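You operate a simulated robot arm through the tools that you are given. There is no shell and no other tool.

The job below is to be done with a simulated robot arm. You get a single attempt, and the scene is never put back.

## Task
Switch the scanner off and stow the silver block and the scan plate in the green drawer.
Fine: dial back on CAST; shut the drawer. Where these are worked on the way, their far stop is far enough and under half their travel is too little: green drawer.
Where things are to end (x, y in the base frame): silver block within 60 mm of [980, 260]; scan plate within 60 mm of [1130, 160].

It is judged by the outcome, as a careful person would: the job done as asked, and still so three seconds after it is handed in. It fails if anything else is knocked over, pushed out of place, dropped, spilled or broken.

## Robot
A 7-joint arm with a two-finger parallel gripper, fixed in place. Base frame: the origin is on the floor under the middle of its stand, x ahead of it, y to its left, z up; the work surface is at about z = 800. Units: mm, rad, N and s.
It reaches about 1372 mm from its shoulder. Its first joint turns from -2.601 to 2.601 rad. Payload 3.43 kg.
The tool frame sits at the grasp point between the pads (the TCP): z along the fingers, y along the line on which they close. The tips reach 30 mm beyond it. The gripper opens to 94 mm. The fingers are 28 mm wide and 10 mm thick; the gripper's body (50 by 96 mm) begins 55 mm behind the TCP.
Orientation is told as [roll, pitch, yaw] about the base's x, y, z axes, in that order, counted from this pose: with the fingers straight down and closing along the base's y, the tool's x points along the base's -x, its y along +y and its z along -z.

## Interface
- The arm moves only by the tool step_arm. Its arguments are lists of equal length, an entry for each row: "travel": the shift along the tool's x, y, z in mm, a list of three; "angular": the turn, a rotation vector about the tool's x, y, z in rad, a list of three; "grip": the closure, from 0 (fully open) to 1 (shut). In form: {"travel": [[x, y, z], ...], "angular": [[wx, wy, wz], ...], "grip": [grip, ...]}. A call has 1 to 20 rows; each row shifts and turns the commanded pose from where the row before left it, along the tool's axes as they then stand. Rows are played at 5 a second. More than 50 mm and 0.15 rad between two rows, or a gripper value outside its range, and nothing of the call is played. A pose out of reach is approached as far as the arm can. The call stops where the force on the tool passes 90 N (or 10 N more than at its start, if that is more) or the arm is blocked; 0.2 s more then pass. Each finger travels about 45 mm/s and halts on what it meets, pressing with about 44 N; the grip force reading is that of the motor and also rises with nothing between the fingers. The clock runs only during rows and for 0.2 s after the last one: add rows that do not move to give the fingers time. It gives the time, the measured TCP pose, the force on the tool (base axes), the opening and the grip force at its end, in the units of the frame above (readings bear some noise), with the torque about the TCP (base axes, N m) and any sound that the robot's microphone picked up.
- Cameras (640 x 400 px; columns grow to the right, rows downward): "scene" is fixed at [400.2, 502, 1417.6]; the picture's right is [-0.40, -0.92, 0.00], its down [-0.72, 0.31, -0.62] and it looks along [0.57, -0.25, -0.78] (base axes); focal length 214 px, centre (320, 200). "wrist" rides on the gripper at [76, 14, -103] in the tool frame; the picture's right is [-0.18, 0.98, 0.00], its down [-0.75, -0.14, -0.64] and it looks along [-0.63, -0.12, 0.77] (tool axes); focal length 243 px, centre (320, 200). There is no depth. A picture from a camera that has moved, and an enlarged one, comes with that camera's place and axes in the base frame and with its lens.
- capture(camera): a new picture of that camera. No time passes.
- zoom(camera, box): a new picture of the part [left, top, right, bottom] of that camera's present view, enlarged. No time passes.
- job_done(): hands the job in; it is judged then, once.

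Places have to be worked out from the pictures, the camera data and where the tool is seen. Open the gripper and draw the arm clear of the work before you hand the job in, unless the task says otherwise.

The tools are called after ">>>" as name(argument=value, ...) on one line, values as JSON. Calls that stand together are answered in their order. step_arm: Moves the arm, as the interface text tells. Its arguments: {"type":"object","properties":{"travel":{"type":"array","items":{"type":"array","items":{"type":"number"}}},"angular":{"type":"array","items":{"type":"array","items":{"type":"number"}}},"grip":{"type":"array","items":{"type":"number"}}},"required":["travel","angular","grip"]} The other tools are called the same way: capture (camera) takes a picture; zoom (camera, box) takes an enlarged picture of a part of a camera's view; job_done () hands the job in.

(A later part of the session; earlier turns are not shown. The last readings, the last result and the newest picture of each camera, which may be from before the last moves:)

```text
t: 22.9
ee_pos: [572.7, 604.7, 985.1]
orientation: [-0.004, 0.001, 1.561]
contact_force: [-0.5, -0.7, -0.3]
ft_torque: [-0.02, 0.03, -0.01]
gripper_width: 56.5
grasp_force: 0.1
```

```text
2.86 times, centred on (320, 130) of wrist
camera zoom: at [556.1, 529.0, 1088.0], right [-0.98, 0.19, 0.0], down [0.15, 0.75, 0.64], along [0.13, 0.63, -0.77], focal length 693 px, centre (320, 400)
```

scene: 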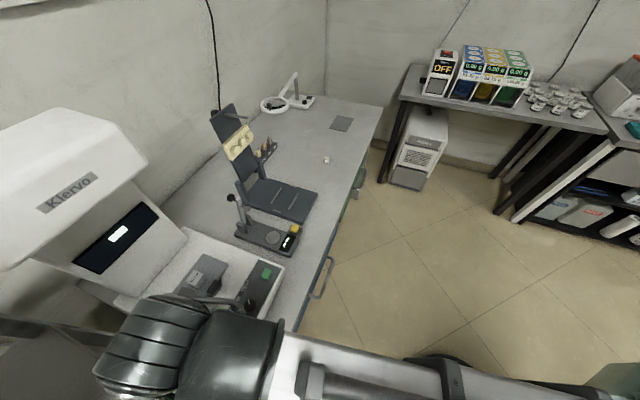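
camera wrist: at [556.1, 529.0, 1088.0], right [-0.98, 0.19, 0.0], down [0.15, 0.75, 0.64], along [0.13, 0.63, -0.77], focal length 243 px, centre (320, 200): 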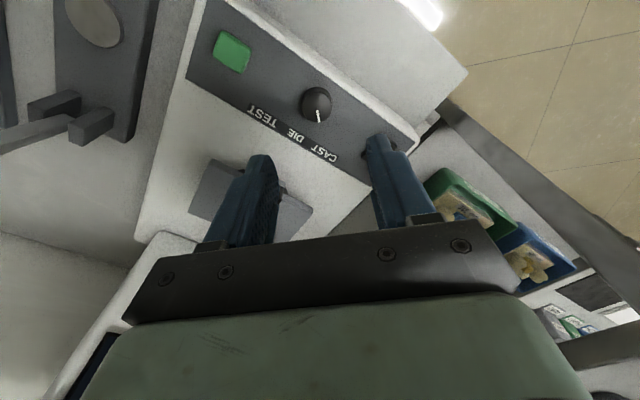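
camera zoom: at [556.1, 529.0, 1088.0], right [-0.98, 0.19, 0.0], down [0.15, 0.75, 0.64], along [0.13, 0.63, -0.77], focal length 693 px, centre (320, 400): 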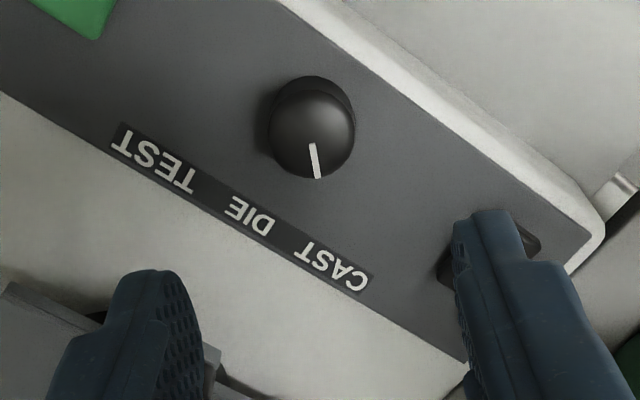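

The dial sits on CAST. Next is the green drawer: I'll rise, turn back to yaw 0.78 and fly along the table front to look at the drawer handle near (975, 18, 675).

>>> step_arm(travel=[[0, 0, -45], [0, 0, -45], [0, 0, 0], [0, 0, 0], [0, 0, 0], [0, 0, 0], [0, 0, 0], [0, 0, 0]], angular=[[0, 0, 0], [0, 0, 0], [0, 0, 0.13], [0, 0, 0.13], [0, 0, 0.13], [0, 0, 0.13], [0, 0, 0.13], [0, 0, 0.13]], grip=[0.4, 0.4, 0.4, 0.3, 0.2, 0.1, 0, 0])

>>> step_arm(travel=[[15, -44.5, 0], [15, -44.5, 0], [15, -44.5, 0], [15, -44.5, 0], [15, -44.5, 0], [15, -44.5, 0], [15, -44.5, 0], [15, -44.5, 0], [15, -44.5, 0], [15, -44.5, 0], [15, -44.5, 0], [15, -44.5, 0], [15, -44.5, 0], [15, -44.5, 0], [15, -44.5, 0], [15, -44.5, 0]], angular=[[0, 0, 0], [0, 0, 0], [0, 0, 0], [0, 0, 0], [0, 0, 0], [0, 0, 0], [0, 0, 0], [0, 0, 0], [0, 0, 0], [0, 0, 0], [0, 0, 0], [0, 0, 0], [0, 0, 0], [0, 0, 0], [0, 0, 0], [0, 0, 0]], grip=[0, 0, 0, 0, 0, 0, 0, 0, 0, 0, 0, 0, 0, 0, 0, 0])

>>> capture(camera="wrist")

>>> capture(camera="scene")

```text
t: 24.7
ee_pos: [574.7, 602.5, 1075.0]
orientation: [-0.001, -0.002, 0.779]
contact_force: [-0.6, -0.1, -0.8]
ft_torque: [-0.02, -0.02, -0.03]
gripper_width: 94.1
grasp_force: 0.0
```

```text
t: 28.1
ee_pos: [903.7, -70.5, 1075.4]
orientation: [-0.002, -0.003, 0.783]
contact_force: [-2.1, -0.4, -0.1]
ft_torque: [0.0, -0.03, 0.01]
gripper_width: 93.8
grasp_force: 0.0
```

```text
taken
camera wrist: at [838.6, -114.0, 1178.1], right [-0.56, 0.83, 0.0], down [0.63, 0.43, 0.64], along [0.53, 0.36, -0.76], focal length 243 px, centre (320, 200)
```

wrist: 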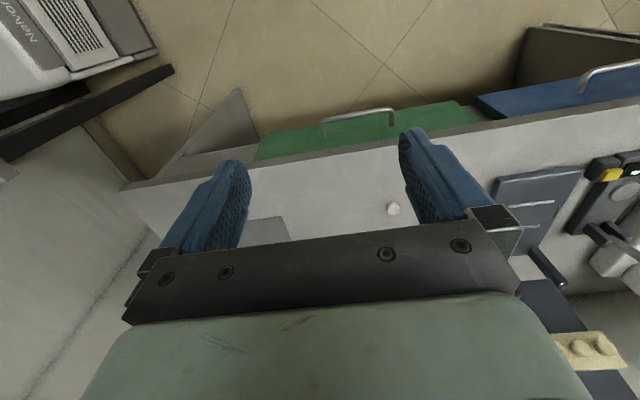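

```text
taken
```

scene: 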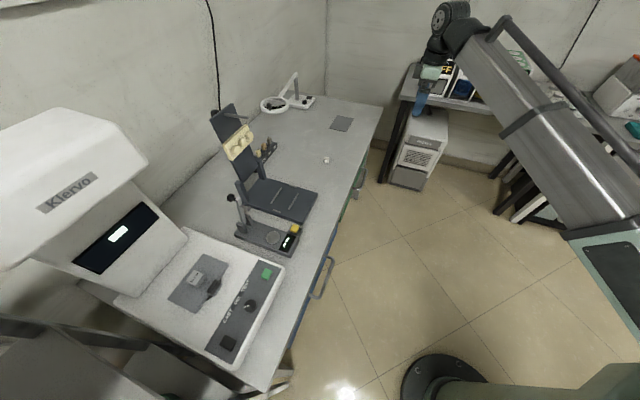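

The green drawer and its handle are in view from above. I'll zoom in to measure the handle and the table edge.

>>> zoom(camera="wrist", box=[240, 70, 500, 190])

>>> zoom(camera="scene", box=[320, 120, 400, 240])

```text
2.46 times, centred on (370, 130) of wrist
camera zoom: at [838.6, -114.0, 1178.1], right [-0.56, 0.83, 0.0], down [0.63, 0.43, 0.64], along [0.53, 0.36, -0.76], focal length 597 px, centre (197, 372)
```

zoom: 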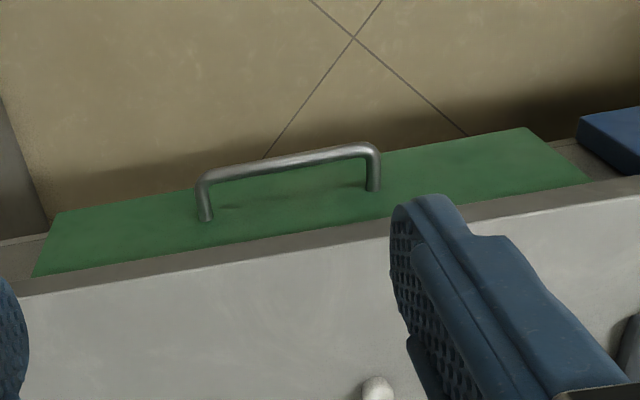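

```text
3.33 times, centred on (360, 180) of scene
camera zoom: at [400.2, 502.0, 1417.6], right [-0.4, -0.92, 0.0], down [-0.72, 0.31, -0.62], along [0.57, -0.25, -0.78], focal length 715 px, centre (187, 267)
```

zoom: 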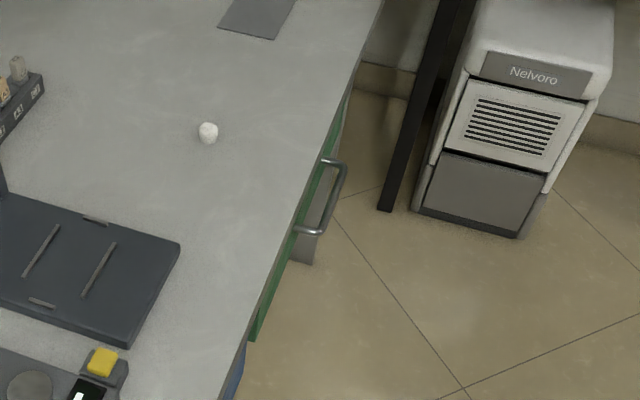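

The table front edge is at n = 726 (n is the 45° axis), and the handle bar is centred at about n = 705, y' = -633, z ≈ 692 with a 35 mm standoff. I'll orient the hand so the fingers point at the drawer, tilted about 20° down, and close vertically across the bar: first yaw by -90°, then tilt up.

>>> step_arm(travel=[[0, 0, 0], [0, 0, 0], [0, 0, 0], [0, 0, 0], [0, 0, 0], [0, 0, 0], [0, 0, 0], [0, 0, 0], [0, 0, 0], [0, 0, 0], [0, 0, 0]], angular=[[0, 0, 0.143], [0, 0, 0.143], [0, 0, 0.143], [0, 0, 0.143], [0, 0, 0.143], [0, 0, 0.143], [0, 0, 0.143], [0, 0, 0.143], [0, 0, 0.143], [0, 0, 0.143], [0, 0, 0.138]], grip=[0, 0, 0, 0, 0, 0, 0, 0, 0, 0, 0])

>>> step_arm(travel=[[0, 0, 0], [0, 0, 0], [0, 0, 0], [0, 0, 0], [0, 0, 0], [0, 0, 0], [0, 0, 0], [0, 0, 0], [0, 0, 0]], angular=[[-0.1357, 0, 0], [-0.1357, 0, 0], [-0.1357, 0, 0], [-0.1357, 0, 0], [-0.1357, 0, 0], [-0.1357, 0, 0], [-0.1357, 0, 0], [-0.1357, 0, 0], [-0.1357, 0, 0]], grip=[0, 0, 0, 0, 0, 0, 0, 0, 0])

>>> capture(camera="wrist")

>>> capture(camera="scene")

```text
t: 30.5
ee_pos: [904.5, -71.0, 1076.9]
orientation: [0.002, -0.001, -0.79]
contact_force: [-0.3, -0.7, 0.3]
ft_torque: [0.02, 0.02, 0.0]
gripper_width: 94.2
grasp_force: 0.1
```

```text
t: 32.5
ee_pos: [903.8, -71.5, 1077.3]
orientation: [1.226, 0.0, -0.787]
contact_force: [-0.3, 0.5, 0.7]
ft_torque: [0.01, -0.01, -0.02]
gripper_width: 94.0
grasp_force: 0.0
```

```text
taken
camera wrist: at [784.0, -82.0, 1124.3], right [0.36, 0.11, 0.93], down [0.07, -0.99, 0.09], along [0.93, 0.03, -0.37], focal length 243 px, centre (320, 200)
```

wrist: 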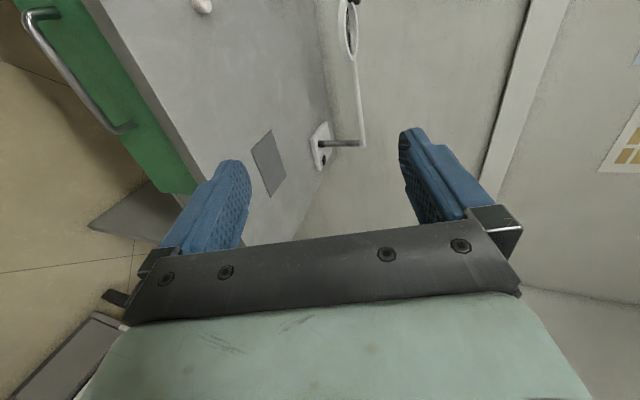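

```text
taken
```

scene: 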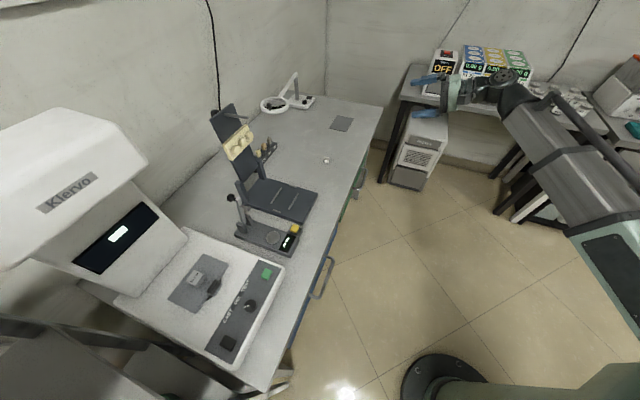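

The fingers now point at the drawer as intended, and a new sight line puts the bar at about n 703.5, y' -635, z 698. I'll move to a pre-grasp about 80 mm in front of the bar with the fingers half open.

>>> step_arm(travel=[[6.84, -39.7, 19.55], [6.84, -39.7, 19.55], [6.84, -39.7, 19.55], [6.84, -39.7, 19.55], [6.84, -39.7, 19.55], [6.84, -39.7, 19.55], [6.84, -39.7, 19.55], [6.84, -39.7, 19.55], [0, 0, 0]], angular=[[0, 0, 0], [0, 0, 0], [0, 0, 0], [0, 0, 0], [0, 0, 0], [0, 0, 0], [0, 0, 0], [0, 0, 0], [0, 0, 0]], grip=[0.1, 0.2, 0.3, 0.4, 0.45, 0.45, 0.45, 0.45, 0.45])

>>> capture(camera="wrist")

>>> capture(camera="scene")

```text
t: 34.5
ee_pos: [896.2, -2.3, 725.8]
orientation: [1.225, 0.0, -0.788]
contact_force: [0.4, 0.1, -0.2]
ft_torque: [0.03, 0.01, -0.02]
gripper_width: 51.7
grasp_force: 0.1
```

```text
taken
camera wrist: at [776.3, -12.7, 772.9], right [0.36, 0.11, 0.93], down [0.07, -0.99, 0.09], along [0.93, 0.03, -0.37], focal length 243 px, centre (320, 200)
```

wrist: 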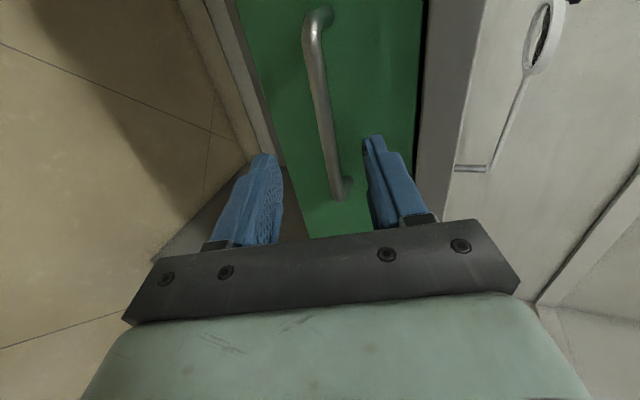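

```text
taken
```

scene: 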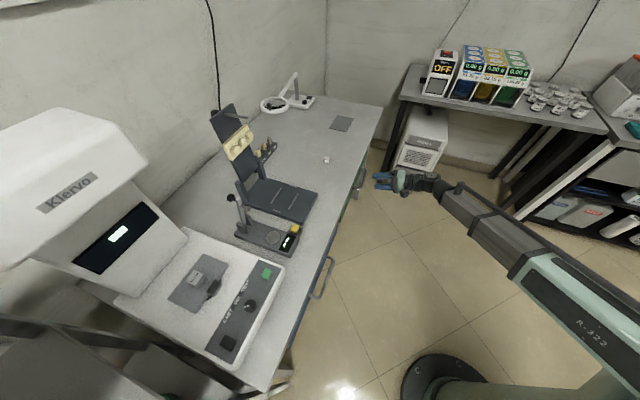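

The bar is visible between the fingers, slightly to one side. I'll zoom in to measure its offset from the tool axis.

>>> zoom(camera="wrist", box=[230, 0, 430, 220])

```text
1.82 times, centred on (330, 110) of wrist
camera zoom: at [776.3, -12.7, 772.9], right [0.36, 0.11, 0.93], down [0.07, -0.99, 0.09], along [0.93, 0.03, -0.37], focal length 441 px, centre (302, 364)
```

zoom: 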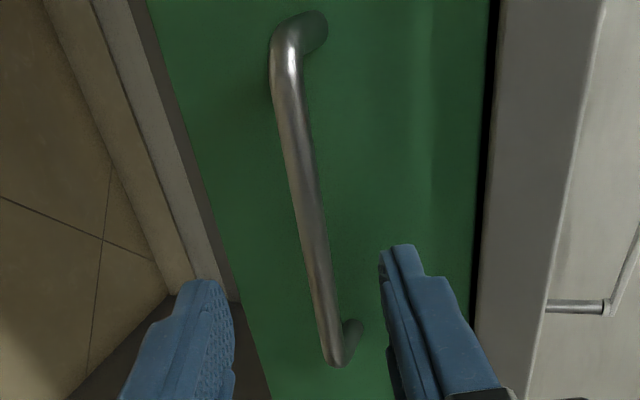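

The bar is about 79 mm ahead of the TCP and 5 mm up along the closing axis. I'll advance so it sits about 12 mm beyond the TCP, then close on it.

>>> step_arm(travel=[[0, 4.7, 15], [0, 0, 20], [0, 0, 16], [0, 0, 10], [0, 0, 6]], angular=[[0, 0, 0], [0, 0, 0], [0, 0, 0], [0, 0, 0], [0, 0, 0]], grip=[0.45, 0.45, 0.45, 0.45, 0.45])

>>> zoom(camera="wrist", box=[220, 60, 420, 260])

```text
t: 35.7
ee_pos: [940.2, 40.8, 706.9]
orientation: [1.226, -0.003, -0.785]
contact_force: [-1.1, 0.0, 1.5]
ft_torque: [0.02, -0.02, 0.03]
gripper_width: 51.8
grasp_force: 0.1
```

```text
2.00 times, centred on (320, 160) of wrist
camera zoom: at [820.5, 30.0, 753.7], right [0.36, 0.11, 0.92], down [0.07, -0.99, 0.09], along [0.93, 0.03, -0.37], focal length 485 px, centre (320, 280)
```

zoom: 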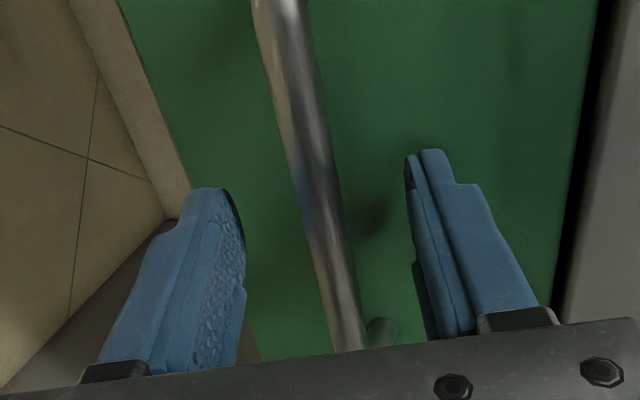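

The bar lies centred between the fingers. I'll close on it.

>>> step_arm(travel=[[0, 0, 0], [0, 0, 0], [0, 0, 0], [0, 0, 0], [0, 0, 0]], angular=[[0, 0, 0], [0, 0, 0], [0, 0, 0], [0, 0, 0], [0, 0, 0]], grip=[1, 1, 1, 1, 1])

>>> zoom(camera="wrist", box=[220, 60, 420, 260])

```text
t: 36.9
ee_pos: [940.9, 40.7, 709.3]
orientation: [1.227, -0.003, -0.788]
contact_force: [3.3, -1.8, 27.0]
ft_torque: [0.15, -0.27, 0.53]
gripper_width: 11.6
grasp_force: 44.8
```

```text
2.00 times, centred on (320, 160) of wrist
camera zoom: at [820.1, 29.6, 755.6], right [0.36, 0.1, 0.93], down [0.07, -0.99, 0.08], along [0.93, 0.03, -0.37], focal length 485 px, centre (320, 280)
```

zoom: 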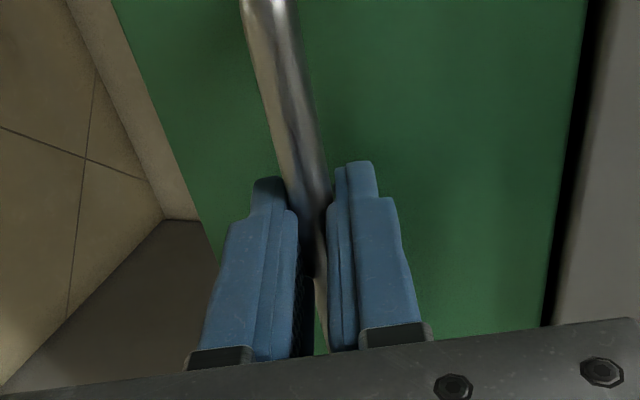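

The bar is gripped (11.6 mm). I'll relieve the small vertical preload and pull straight back along -n.

>>> step_arm(travel=[[0, 2.5, 0], [0, -3.4, -9.4], [0, -5.1, -14.1], [0, -6.8, -18.8], [0, -6.8, -18.8], [0, -6.8, -18.8]], angular=[[0, 0, 0], [0, 0, 0], [0, 0, 0], [0, 0, 0], [0, 0, 0], [0, 0, 0]], grip=[1, 1, 1, 1, 1, 1])

>>> capture(camera="scene")

>>> capture(camera="wrist")

```text
t: 38.3
ee_pos: [877.6, -21.8, 707.9]
orientation: [1.224, -0.002, -0.788]
contact_force: [2.4, -1.4, 2.9]
ft_torque: [0.15, 0.11, 0.95]
gripper_width: 11.7
grasp_force: 45.0
```

```text
taken
```

scene: 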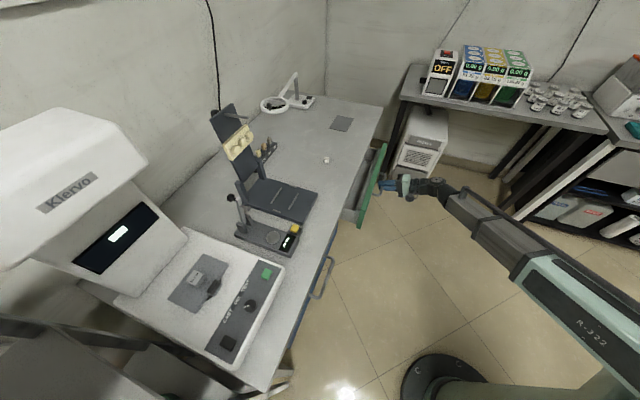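

```text
taken
camera wrist: at [758.9, -31.7, 756.0], right [0.36, 0.11, 0.92], down [0.07, -0.99, 0.09], along [0.93, 0.03, -0.37], focal length 243 px, centre (320, 200)
```

wrist: 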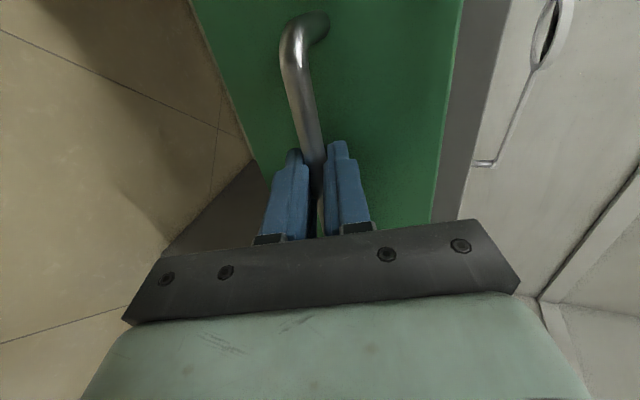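

The drawer slides open easily, about 89 mm so far. I'll keep pulling toward its far stop.

>>> step_arm(travel=[[0, -6.8, -18.8], [0, -6.8, -18.8], [0, -6.8, -18.8], [0, -6.8, -18.8], [0, -6.8, -18.8], [0, -6.8, -18.8], [0, -6.8, -18.8], [0, -6.8, -18.8]], angular=[[0, 0, 0], [0, 0, 0], [0, 0, 0], [0, 0, 0], [0, 0, 0], [0, 0, 0], [0, 0, 0], [0, 0, 0]], grip=[1, 1, 1, 1, 1, 1, 1, 1])

>>> capture(camera="scene")

```text
t: 40.1
ee_pos: [766.7, -131.4, 709.3]
orientation: [1.227, -0.002, -0.786]
contact_force: [-3.6, 5.0, 11.7]
ft_torque: [-0.15, -0.25, -0.34]
gripper_width: 11.7
grasp_force: 45.5
```

```text
taken
```

scene: 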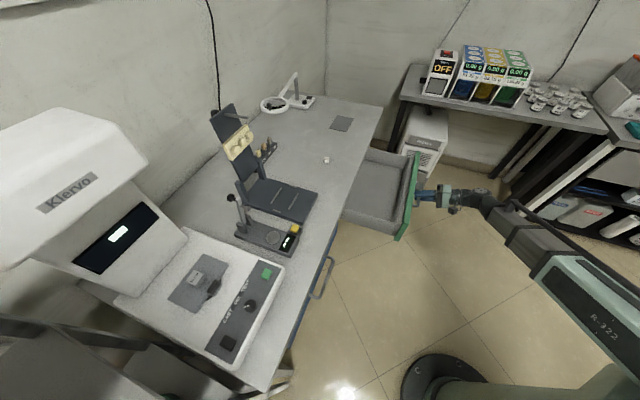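

The drawer is open about 245 mm and looks empty. I'll keep going until it stops.

>>> step_arm(travel=[[0, -5.1, -14.1], [0, -5.1, -14.1], [0, -5.1, -14.1], [0, -5.1, -14.1], [0, -5.1, -14.1], [0, -5.1, -14.1]], angular=[[0, 0, 0], [0, 0, 0], [0, 0, 0], [0, 0, 0], [0, 0, 0], [0, 0, 0]], grip=[1, 1, 1, 1, 1, 1])

>>> capture(camera="scene")

```text
t: 41.5
ee_pos: [705.3, -192.2, 712.6]
orientation: [1.238, 0.0, -0.787]
contact_force: [41.6, 37.0, 34.6]
ft_torque: [0.39, -1.08, 0.18]
gripper_width: 11.9
grasp_force: 44.9
```

```text
taken
```

scene: 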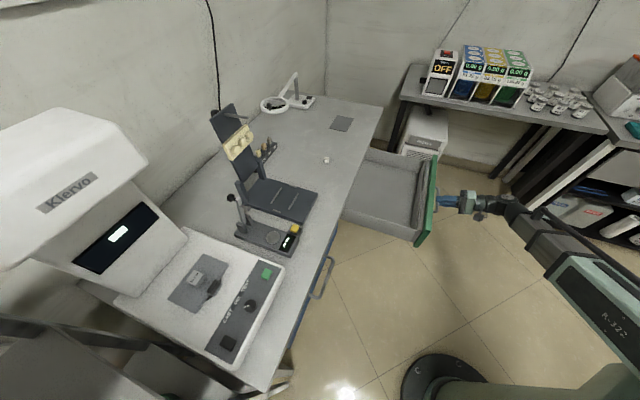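

The pull force rose to about 55 N, so the drawer is at its far stop, about 330 mm open. I'll ease off a few millimetres, release the bar and back away.

>>> step_arm(travel=[[0, 0.3, 4], [0, 0, 0], [0, 0, 0], [0, 0, 0], [0, 0, 0], [0, -10, -28], [0, -10, -28], [0, -5, -14]], angular=[[0, 0, 0], [0, 0, 0], [0, 0, 0], [0, 0, 0], [0, 0, 0], [0, 0, 0], [0, 0, 0], [0, 0, 0]], grip=[1, 1, 0.4, 0.4, 0.4, 0.4, 0.4, 0.4])

>>> capture(camera="scene")

>>> capture(camera="wrist")

```text
t: 43.3
ee_pos: [653.4, -243.5, 709.4]
orientation: [1.225, -0.001, -0.788]
contact_force: [0.3, 0.8, 0.2]
ft_torque: [0.01, 0.04, 0.01]
gripper_width: 56.2
grasp_force: 0.0
```

```text
taken
```

scene: 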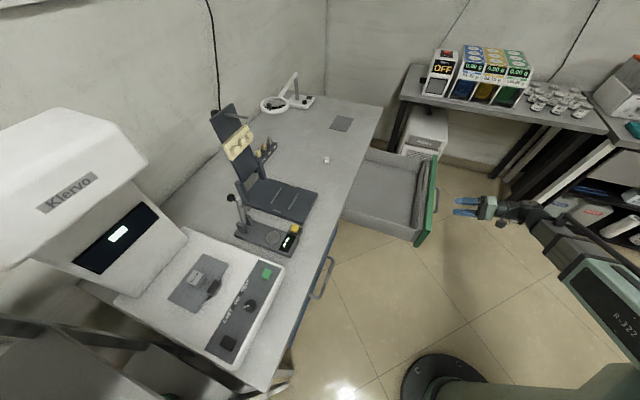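

```text
taken
camera wrist: at [533.6, -254.7, 756.1], right [0.37, 0.11, 0.92], down [0.07, -0.99, 0.09], along [0.93, 0.03, -0.37], focal length 243 px, centre (320, 200)
```

wrist: 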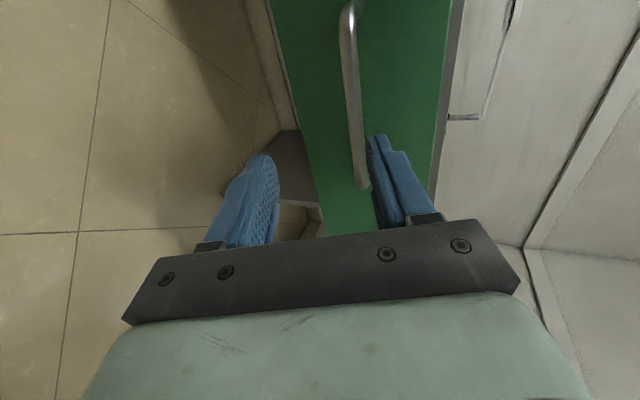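

The drawer stays open. I'll rise, move forward above it and straighten the hand so the wrist camera can look into the drawer.

>>> step_arm(travel=[[0, 38.6, -13.9], [0, 38.6, -13.9], [0, 38.6, -13.9], [0, 38.6, -13.9], [0, 38.6, -13.9], [0, 38.6, -13.9], [0, 12.7, 35.3], [0, 12.7, 35.3], [0, 12.7, 35.3], [0, 12.7, 35.3]], angular=[[0, 0, 0], [0, 0, 0], [0, 0, 0], [0, 0, 0], [0, 0, 0], [0, 0, 0], [0, 0, 0], [0, 0, 0], [0, 0, 0], [0, 0, 0]], grip=[0.4, 0.4, 0.4, 0.4, 0.4, 0.4, 0.4, 0.4, 0.4, 0.4])

>>> step_arm(travel=[[0, 0, 0], [0, 0, 0], [0, 0, 0], [0, 0, 0], [0, 0, 0], [0, 0, 0], [0, 0, 0], [0, 0, 0], [0, 0, 0]], angular=[[0.1361, 0, 0], [0.1361, 0, 0], [0.1361, 0, 0], [0.1361, 0, 0], [0.1361, 0, 0], [0.1361, 0, 0], [0.1361, 0, 0], [0.1361, 0, 0], [0.1361, 0, 0]], grip=[0.4, 0.4, 0.4, 0.4, 0.4, 0.4, 0.4, 0.4, 0.4])

>>> capture(camera="wrist")

>>> zoom(camera="scene", box=[310, 120, 470, 260])

```text
t: 45.5
ee_pos: [760.4, -137.7, 956.6]
orientation: [1.222, -0.001, -0.79]
contact_force: [0.1, 0.1, 0.2]
ft_torque: [0.0, -0.01, -0.01]
gripper_width: 56.5
grasp_force: 0.1
```

```text
t: 47.5
ee_pos: [760.2, -139.9, 953.1]
orientation: [-0.003, -0.002, -0.789]
contact_force: [0.8, 0.7, -0.5]
ft_torque: [0.01, -0.01, -0.04]
gripper_width: 56.1
grasp_force: 0.1
```

```text
taken
camera wrist: at [715.3, -75.4, 1055.1], right [0.83, 0.56, 0.0], down [0.43, -0.63, 0.64], along [0.36, -0.53, -0.76], focal length 243 px, centre (320, 200)
```

wrist: 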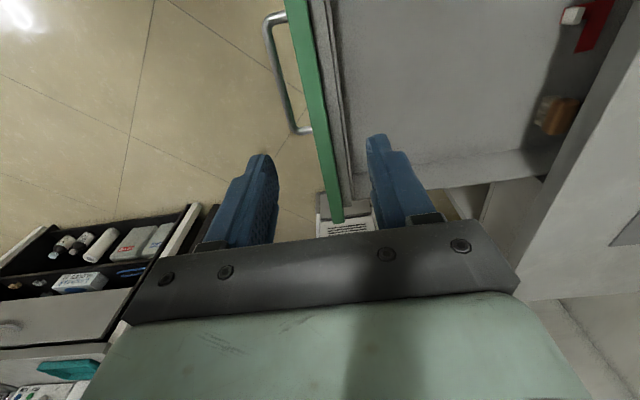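

```text
2.86 times, centred on (390, 190) of scene
camera zoom: at [400.2, 502.0, 1417.6], right [-0.4, -0.92, 0.0], down [-0.72, 0.31, -0.62], along [0.57, -0.25, -0.78], focal length 613 px, centre (120, 229)
```

zoom: 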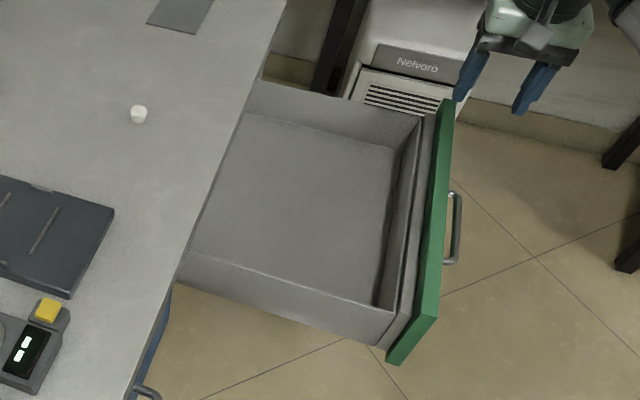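

The drawer interior is mostly empty, but there are items toward the back under the table. I'll zoom in on them.

>>> zoom(camera="wrist", box=[440, 0, 640, 200])

>>> zoom(camera="wrist", box=[240, 0, 640, 240])

```text
2.00 times, centred on (540, 100) of wrist
camera zoom: at [715.3, -75.4, 1055.1], right [0.83, 0.56, 0.0], down [0.43, -0.63, 0.64], along [0.36, -0.53, -0.76], focal length 485 px, centre (-120, 400)
```

zoom: 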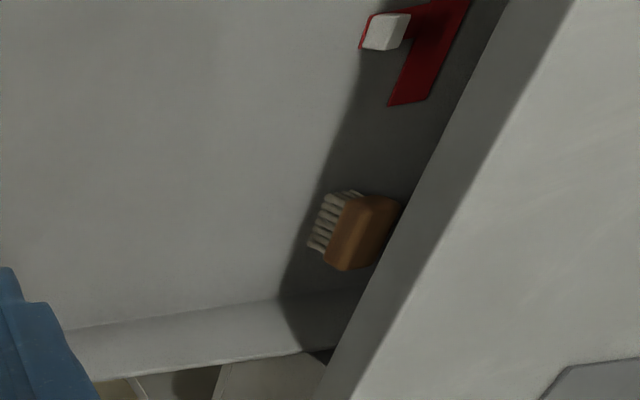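

```text
1.60 times, centred on (440, 120) of wrist
camera zoom: at [715.3, -75.4, 1055.1], right [0.83, 0.56, 0.0], down [0.43, -0.63, 0.64], along [0.36, -0.53, -0.76], focal length 388 px, centre (128, 328)
```

zoom: 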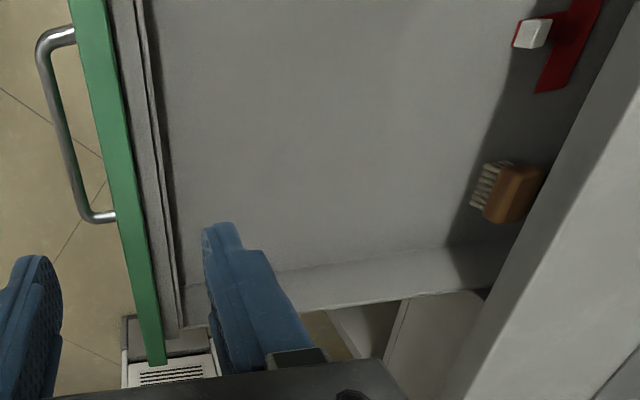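

There's a brush and a red and white item at the very back (open-frame n > 745), well clear of where I'll place things. Next I'll rise, turn to yaw 0.785 and fly to the scanner to collect the silver block at about (684, 713), top z ≈ 880.

>>> step_arm(travel=[[0, 0, -42.3], [0, 0, -42.3], [0, 0, -42.3], [0, 0, 0], [0, 0, 0], [0, 0, 0], [0, 0, 0], [0, 0, 0], [0, 0, 0], [0, 0, 0], [0, 0, 0], [0, 0, 0], [0, 0, 0], [0, 0, 0]], angular=[[0, 0, 0], [0, 0, 0], [0, 0, 0], [0, 0, -0.143], [0, 0, -0.143], [0, 0, -0.143], [0, 0, -0.143], [0, 0, -0.143], [0, 0, -0.143], [0, 0, -0.143], [0, 0, -0.143], [0, 0, -0.143], [0, 0, -0.143], [0, 0, -0.144]], grip=[0.4, 0.4, 0.4, 0.4, 0.4, 0.4, 0.4, 0.4, 0.4, 0.4, 0.4, 0.4, 0.4, 0.4])

>>> step_arm(travel=[[-26, 38.65, 0], [-26, 38.65, 0], [-26, 38.65, 0], [-26, 38.65, 0], [-26, 38.65, 0], [-26, 38.65, 0], [-26, 38.65, 0], [-26, 38.65, 0], [-26, 38.65, 0], [-26, 38.65, 0], [-26, 38.65, 0], [-26, 38.65, 0], [-26, 38.65, 0], [-26, 38.65, 0], [-26, 38.65, 0], [-26, 38.65, 0], [-26, 38.65, 0]], angular=[[0, 0, 0], [0, 0, 0], [0, 0, 0], [0, 0, 0], [0, 0, 0], [0, 0, 0], [0, 0, 0], [0, 0, 0], [0, 0, 0], [0, 0, 0], [0, 0, 0], [0, 0, 0], [0, 0, 0], [0, 0, 0], [0, 0, 0], [0, 0, 0], [0, 0, 0]], grip=[0.4, 0.4, 0.4, 0.4, 0.4, 0.4, 0.4, 0.4, 0.4, 0.4, 0.4, 0.4, 0.4, 0.4, 0.4, 0.4, 0.4])

>>> capture(camera="wrist")

>>> capture(camera="scene")

```text
t: 50.5
ee_pos: [758.5, -138.9, 1079.8]
orientation: [-0.001, -0.001, 0.789]
contact_force: [0.6, -0.1, 0.6]
ft_torque: [0.0, -0.01, -0.03]
gripper_width: 56.6
grasp_force: 0.1
```

```text
t: 54.1
ee_pos: [607.0, 638.2, 1079.2]
orientation: [-0.001, 0.002, 0.786]
contact_force: [-0.3, 0.1, 1.0]
ft_torque: [0.02, -0.01, -0.04]
gripper_width: 56.1
grasp_force: 0.0
```

```text
taken
camera wrist: at [542.3, 594.8, 1180.7], right [-0.56, 0.83, 0.0], down [0.63, 0.43, 0.64], along [0.53, 0.36, -0.77], focal length 243 px, centre (320, 200)
```

wrist: 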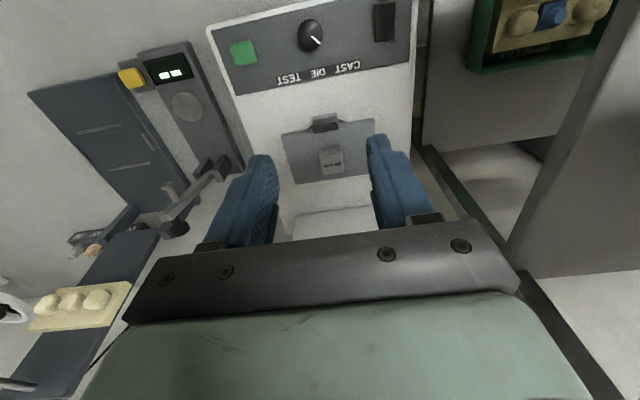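

```text
taken
```

scene: 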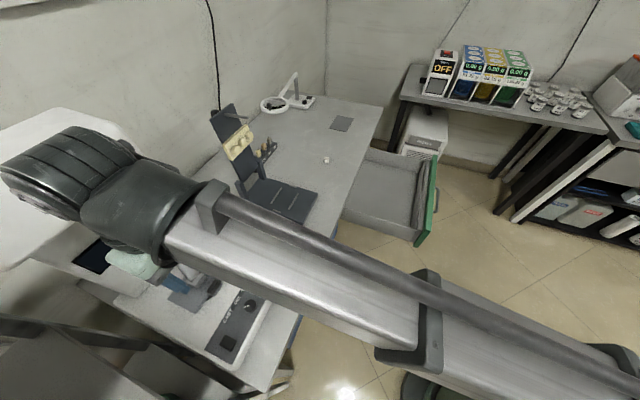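

The dial clearly points to CAST here. I'll zoom on the plate and block for grasp geometry.

>>> zoom(camera="wrist", box=[270, 100, 390, 220])

>>> zoom(camera="wrist", box=[280, 10, 360, 70])

```text
3.33 times, centred on (330, 160) of wrist
camera zoom: at [542.3, 594.8, 1180.7], right [-0.56, 0.83, 0.0], down [0.63, 0.43, 0.64], along [0.53, 0.36, -0.77], focal length 809 px, centre (287, 333)
```

zoom: 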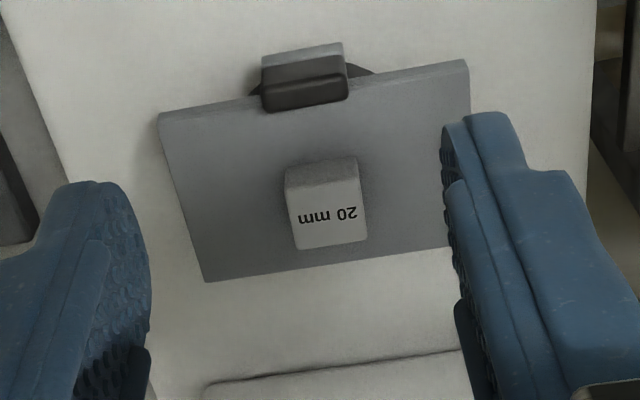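

```text
6.67 times, centred on (320, 40) of wrist
camera zoom: at [542.3, 594.8, 1180.7], right [-0.56, 0.83, 0.0], down [0.63, 0.43, 0.64], along [0.53, 0.36, -0.77], focal length 1618 px, centre (320, 1267)
```

zoom: 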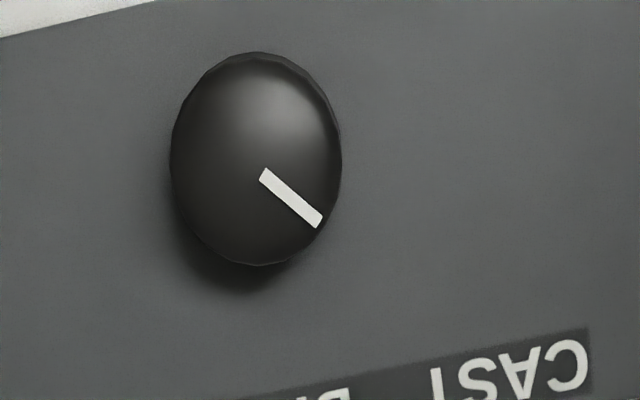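

The block is 30 × 31 mm, centred at n 987.5, y' 21.3, with its top at z ≈ 880 and the plate top at about 862. The scanner head overhangs at about n ≥ 1012, so I'll lean the hand back by 0.3 rad and come in along the tilted axis.

>>> step_arm(travel=[[0, 0, 0], [0, 0, 0], [0, 0, 0], [-13.6, -0.3, 33.7], [-13.6, -0.3, 33.7], [-13.6, -0.3, 33.7], [0, 0, 0]], angular=[[0, -0.1, 0], [0, -0.1, 0], [0, -0.1, 0], [0, 0, 0], [0, 0, 0], [0, 0, 0], [0, 0, 0]], grip=[0.4, 0.4, 0.4, 0.4, 0.4, 0.4, 0.4])

>>> capture(camera="wrist")

>>> capture(camera="scene")

```text
t: 55.7
ee_pos: [656.9, 687.2, 992.9]
orientation: [-0.003, -0.3, 0.788]
contact_force: [-0.4, -0.3, -0.3]
ft_torque: [-0.02, -0.02, 0.01]
gripper_width: 56.5
grasp_force: 0.1
```

```text
taken
camera wrist: at [572.9, 625.7, 1068.0], right [-0.57, 0.82, 0.05], down [0.47, 0.28, 0.84], along [0.67, 0.5, -0.55], focal length 243 px, centre (320, 200)
```

wrist: 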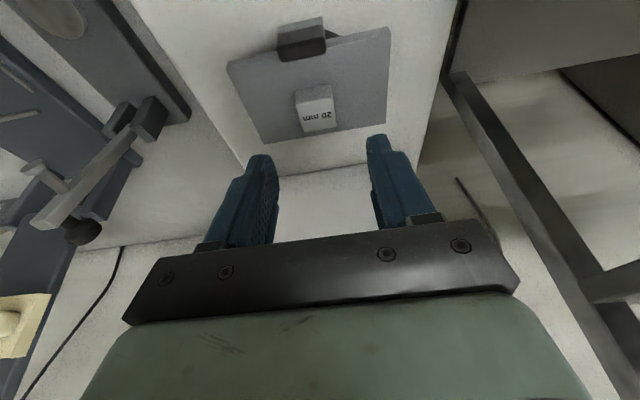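

```text
taken
```

scene: 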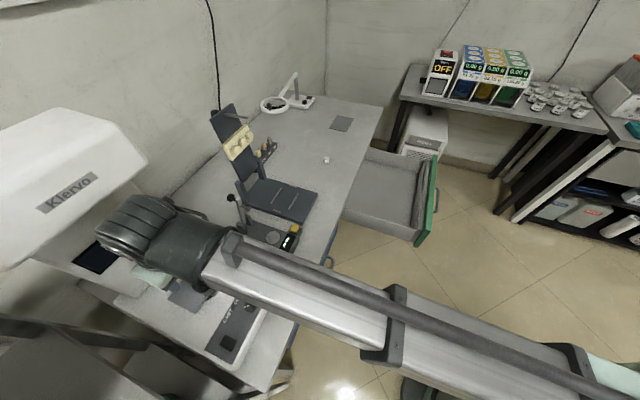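

The hand tilts well clear of the head. I'll zoom to check the block's alignment on the approach axis.

>>> zoom(camera="wrist", box=[260, 60, 380, 180])

```text
3.33 times, centred on (320, 120) of wrist
camera zoom: at [572.9, 625.7, 1068.0], right [-0.57, 0.82, 0.05], down [0.47, 0.28, 0.84], along [0.67, 0.5, -0.55], focal length 809 px, centre (320, 467)
```

zoom: 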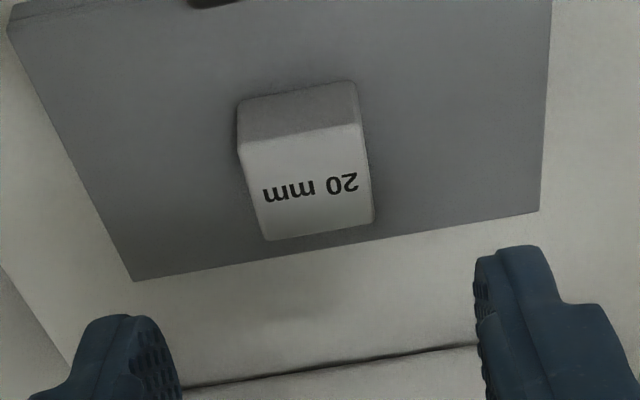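

The block is about 2 mm off in tool y and a few mm further in than planned, so I'll correct for both. Now I'll descend along the tilted axis to straddle it.

>>> step_arm(travel=[[-0.5, -1, 30], [-0.5, -1, 30], [-0.5, 0, 20], [0, 0, 8], [0, 0, 6], [0, 0, 4]], angular=[[0, 0, 0], [0, 0, 0], [0, 0, 0], [0, 0, 0], [0, 0, 0], [0, 0, 0]], grip=[0.4, 0.4, 0.4, 0.4, 0.4, 0.4])

>>> capture(camera="wrist")

>>> zoom(camera="wrist", box=[250, 90, 390, 230])

>>> capture(camera="scene")

```text
t: 57.0
ee_pos: [678.2, 703.4, 914.2]
orientation: [0.001, -0.312, 0.785]
contact_force: [-7.7, -7.5, 34.8]
ft_torque: [-0.26, 0.39, 0.02]
gripper_width: 56.4
grasp_force: 0.0
stopped in row 6: the force on the tool passed its limit at 98 N (the readings are from after the stop); the commanded pose is now the measured one
```

```text
taken
camera wrist: at [593.9, 640.5, 988.2], right [-0.57, 0.82, 0.06], down [0.47, 0.27, 0.84], along [0.67, 0.51, -0.54], focal length 243 px, centre (320, 200)
```

wrist: 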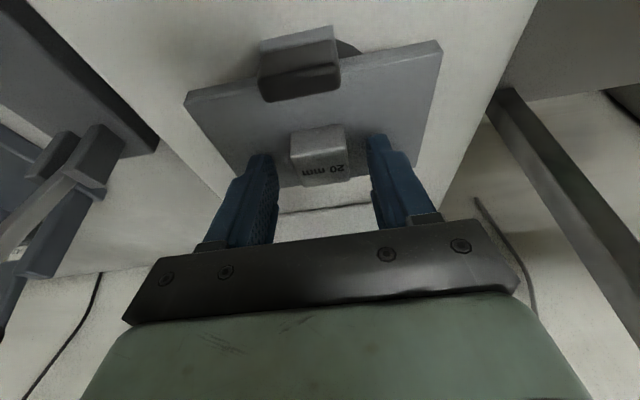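

```text
2.86 times, centred on (320, 160) of wrist
camera zoom: at [593.9, 640.5, 988.2], right [-0.57, 0.82, 0.06], down [0.47, 0.27, 0.84], along [0.67, 0.51, -0.54], focal length 693 px, centre (320, 314)
```

zoom: 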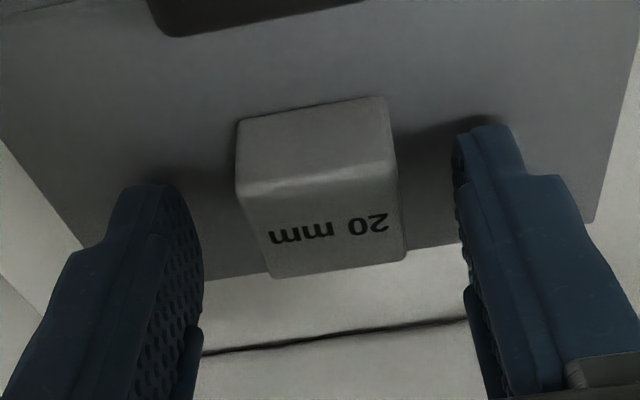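

```text
taken
```

scene: 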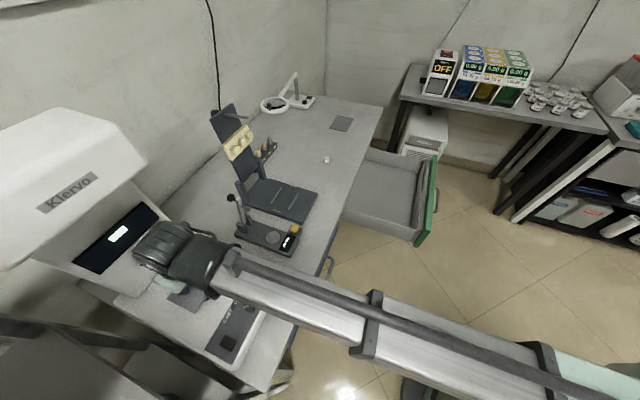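

The tips touched the plate: its top is at z ≈ 881.5, higher than I assumed, so the block spans z 882–900, centred at n ≈ 977.5, y' ≈ 20. I'll lift off slightly, shift back about 7 mm to centre on the block and close on it.

>>> step_arm(travel=[[0, 0, -5.5], [6, 2, 0], [0, 0, 0], [0, 0, 0]], angular=[[0, 0, 0], [0, 0.012, 0], [0, 0, 0], [0, 0, 0]], grip=[0.4, 0.4, 0.4, 0.4])

>>> zoom(camera="wrist", box=[250, 90, 390, 230])

```text
t: 58.0
ee_pos: [670.3, 703.1, 914.1]
orientation: [0.0, -0.295, 0.788]
contact_force: [4.3, 2.6, 11.1]
ft_torque: [0.02, -0.06, -0.03]
gripper_width: 56.4
grasp_force: 0.1
```

```text
2.86 times, centred on (320, 160) of wrist
camera zoom: at [588.3, 639.8, 989.9], right [-0.57, 0.82, 0.05], down [0.48, 0.28, 0.83], along [0.67, 0.5, -0.55], focal length 693 px, centre (320, 314)
```

zoom: 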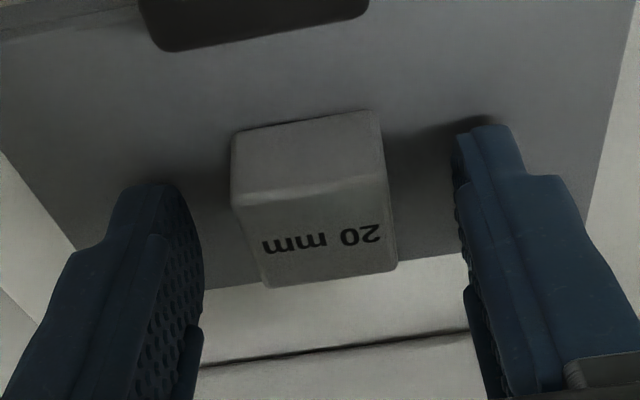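

There's still light contact with the plate (11 N), so I'll lift another 3 mm along the axis and close on the block.

>>> step_arm(travel=[[0, 0, -3.5], [0, 0, 0], [0, 0, 0], [0, 0, 0], [0, 0, 0], [0, 0, 0]], angular=[[0, 0, 0], [0, 0, 0], [0, 0, 0], [0, 0, 0], [0, 0, 0], [0, 0, 0]], grip=[0.4, 0.4, 0.9, 0.9, 0.9, 0.9])

>>> zoom(camera="wrist", box=[250, 90, 390, 230])

```text
t: 59.4
ee_pos: [671.3, 700.4, 918.3]
orientation: [-0.001, -0.293, 0.787]
contact_force: [-0.3, 0.0, 0.3]
ft_torque: [0.01, 0.01, -0.01]
gripper_width: 29.3
grasp_force: 43.9
```

```text
2.86 times, centred on (320, 160) of wrist
camera zoom: at [587.8, 638.0, 992.5], right [-0.57, 0.82, 0.05], down [0.48, 0.28, 0.83], along [0.67, 0.5, -0.55], focal length 693 px, centre (320, 314)
```

zoom: 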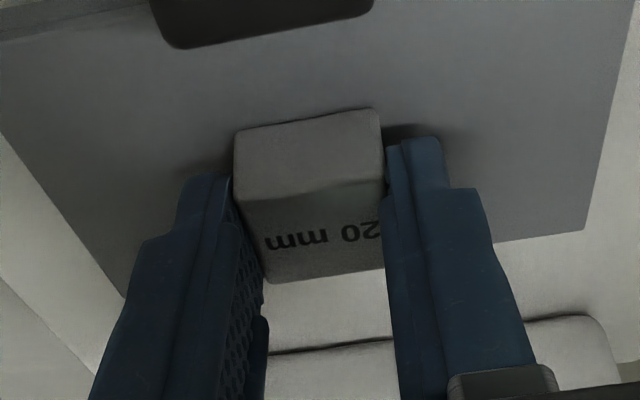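

The block is gripped (29.3 mm). I'll lift it vertically, then retract back and up away from the scanner head.

>>> step_arm(travel=[[-2.9, 0, -9.6], [-8.7, 0, -28.7], [0, 0, -40], [0, 0, -45], [0, 0, -45]], angular=[[0, 0, 0], [0, 0, 0], [0, 0, 0], [0, 0, 0], [0, 0, 0]], grip=[0.9, 0.9, 0.9, 0.9, 0.9])

>>> capture(camera="wrist")

>>> capture(camera="scene")

```text
t: 60.6
ee_pos: [646.4, 674.0, 1081.6]
orientation: [-0.001, -0.296, 0.787]
contact_force: [-0.1, 0.1, -1.5]
ft_torque: [-0.02, -0.02, 0.01]
gripper_width: 29.3
grasp_force: 43.9
```

```text
taken
camera wrist: at [563.7, 611.5, 1156.8], right [-0.57, 0.82, 0.05], down [0.48, 0.28, 0.83], along [0.67, 0.5, -0.55], focal length 243 px, centre (320, 200)
```

wrist: 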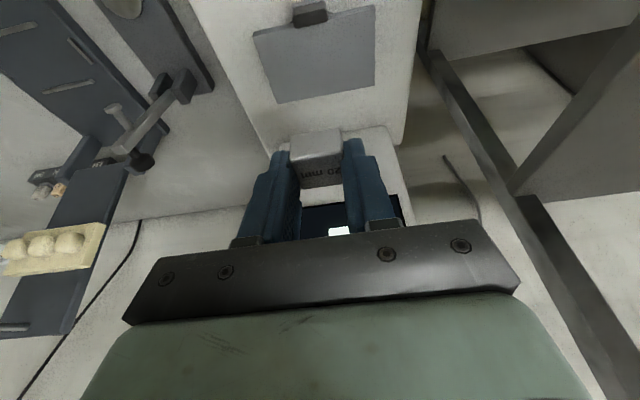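

```text
taken
```

scene: 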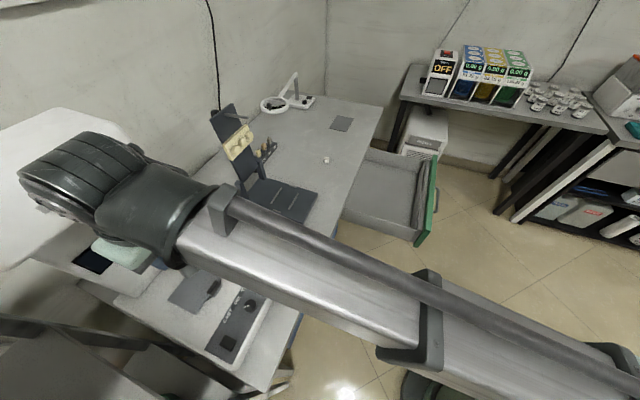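

The block is securely held and the plate lies free. I'll carry the block over to above the drawer at about n 556, y' -512, z 1020, keeping the tilt.

>>> step_arm(travel=[[27.06, -37.96, -3.7], [27.06, -37.96, -3.7], [27.06, -37.96, -3.7], [27.06, -37.96, -3.7], [27.06, -37.96, -3.7], [27.06, -37.96, -3.7], [27.06, -37.96, -3.7], [27.06, -37.96, -3.7], [27.06, -37.96, -3.7], [27.06, -37.96, -3.7], [27.06, -37.96, -3.7], [27.06, -37.96, -3.7], [27.06, -37.96, -3.7], [27.06, -37.96, -3.7]], angular=[[0, 0, 0], [0, 0, 0], [0, 0, 0], [0, 0, 0], [0, 0, 0], [0, 0, 0], [0, 0, 0], [0, 0, 0], [0, 0, 0], [0, 0, 0], [0, 0, 0], [0, 0, 0], [0, 0, 0], [0, 0, 0]], grip=[0.9, 0.9, 0.9, 0.9, 0.9, 0.9, 0.9, 0.9, 0.9, 0.9, 0.9, 0.9, 0.9, 0.9])

>>> step_arm(travel=[[0, 0, 0], [0, 0, 0], [0, 0, 0], [0, 0, 0], [0, 0, 0], [0, 0, 0], [0, 0, 0], [0, 0, 0]], angular=[[-0.0402, 0, -0.1331], [-0.0402, 0, -0.1331], [-0.0402, 0, -0.1331], [-0.0402, 0, -0.1331], [-0.0402, 0, -0.1331], [-0.0402, 0, -0.1331], [-0.0402, 0, -0.1331], [-0.0402, 0, -0.1331]], grip=[0.9, 0.9, 0.9, 0.9, 0.9, 0.9, 0.9, 0.9])

>>> capture(camera="wrist")

>>> capture(camera="scene")

```text
t: 63.6
ee_pos: [753.3, 28.0, 1019.3]
orientation: [-0.001, -0.295, 0.791]
contact_force: [0.2, -0.2, -2.2]
ft_torque: [-0.01, 0.0, 0.01]
gripper_width: 29.3
grasp_force: 44.6
```

```text
t: 65.4
ee_pos: [754.4, 29.5, 1022.1]
orientation: [0.0, -0.294, 1.902]
contact_force: [-0.7, -0.3, -1.4]
ft_torque: [-0.03, -0.02, -0.01]
gripper_width: 29.2
grasp_force: 44.7
```

```text
taken
camera wrist: at [773.2, -71.4, 1097.0], right [-0.99, -0.15, 0.05], down [-0.04, 0.55, 0.83], along [-0.16, 0.82, -0.55], focal length 243 px, centre (320, 200)
```

wrist: 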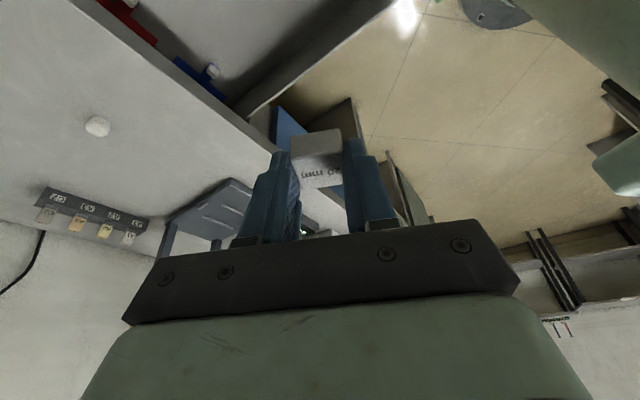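

```text
taken
```

scene: 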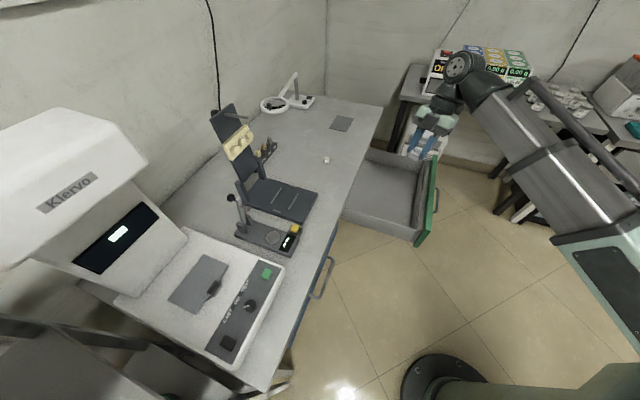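

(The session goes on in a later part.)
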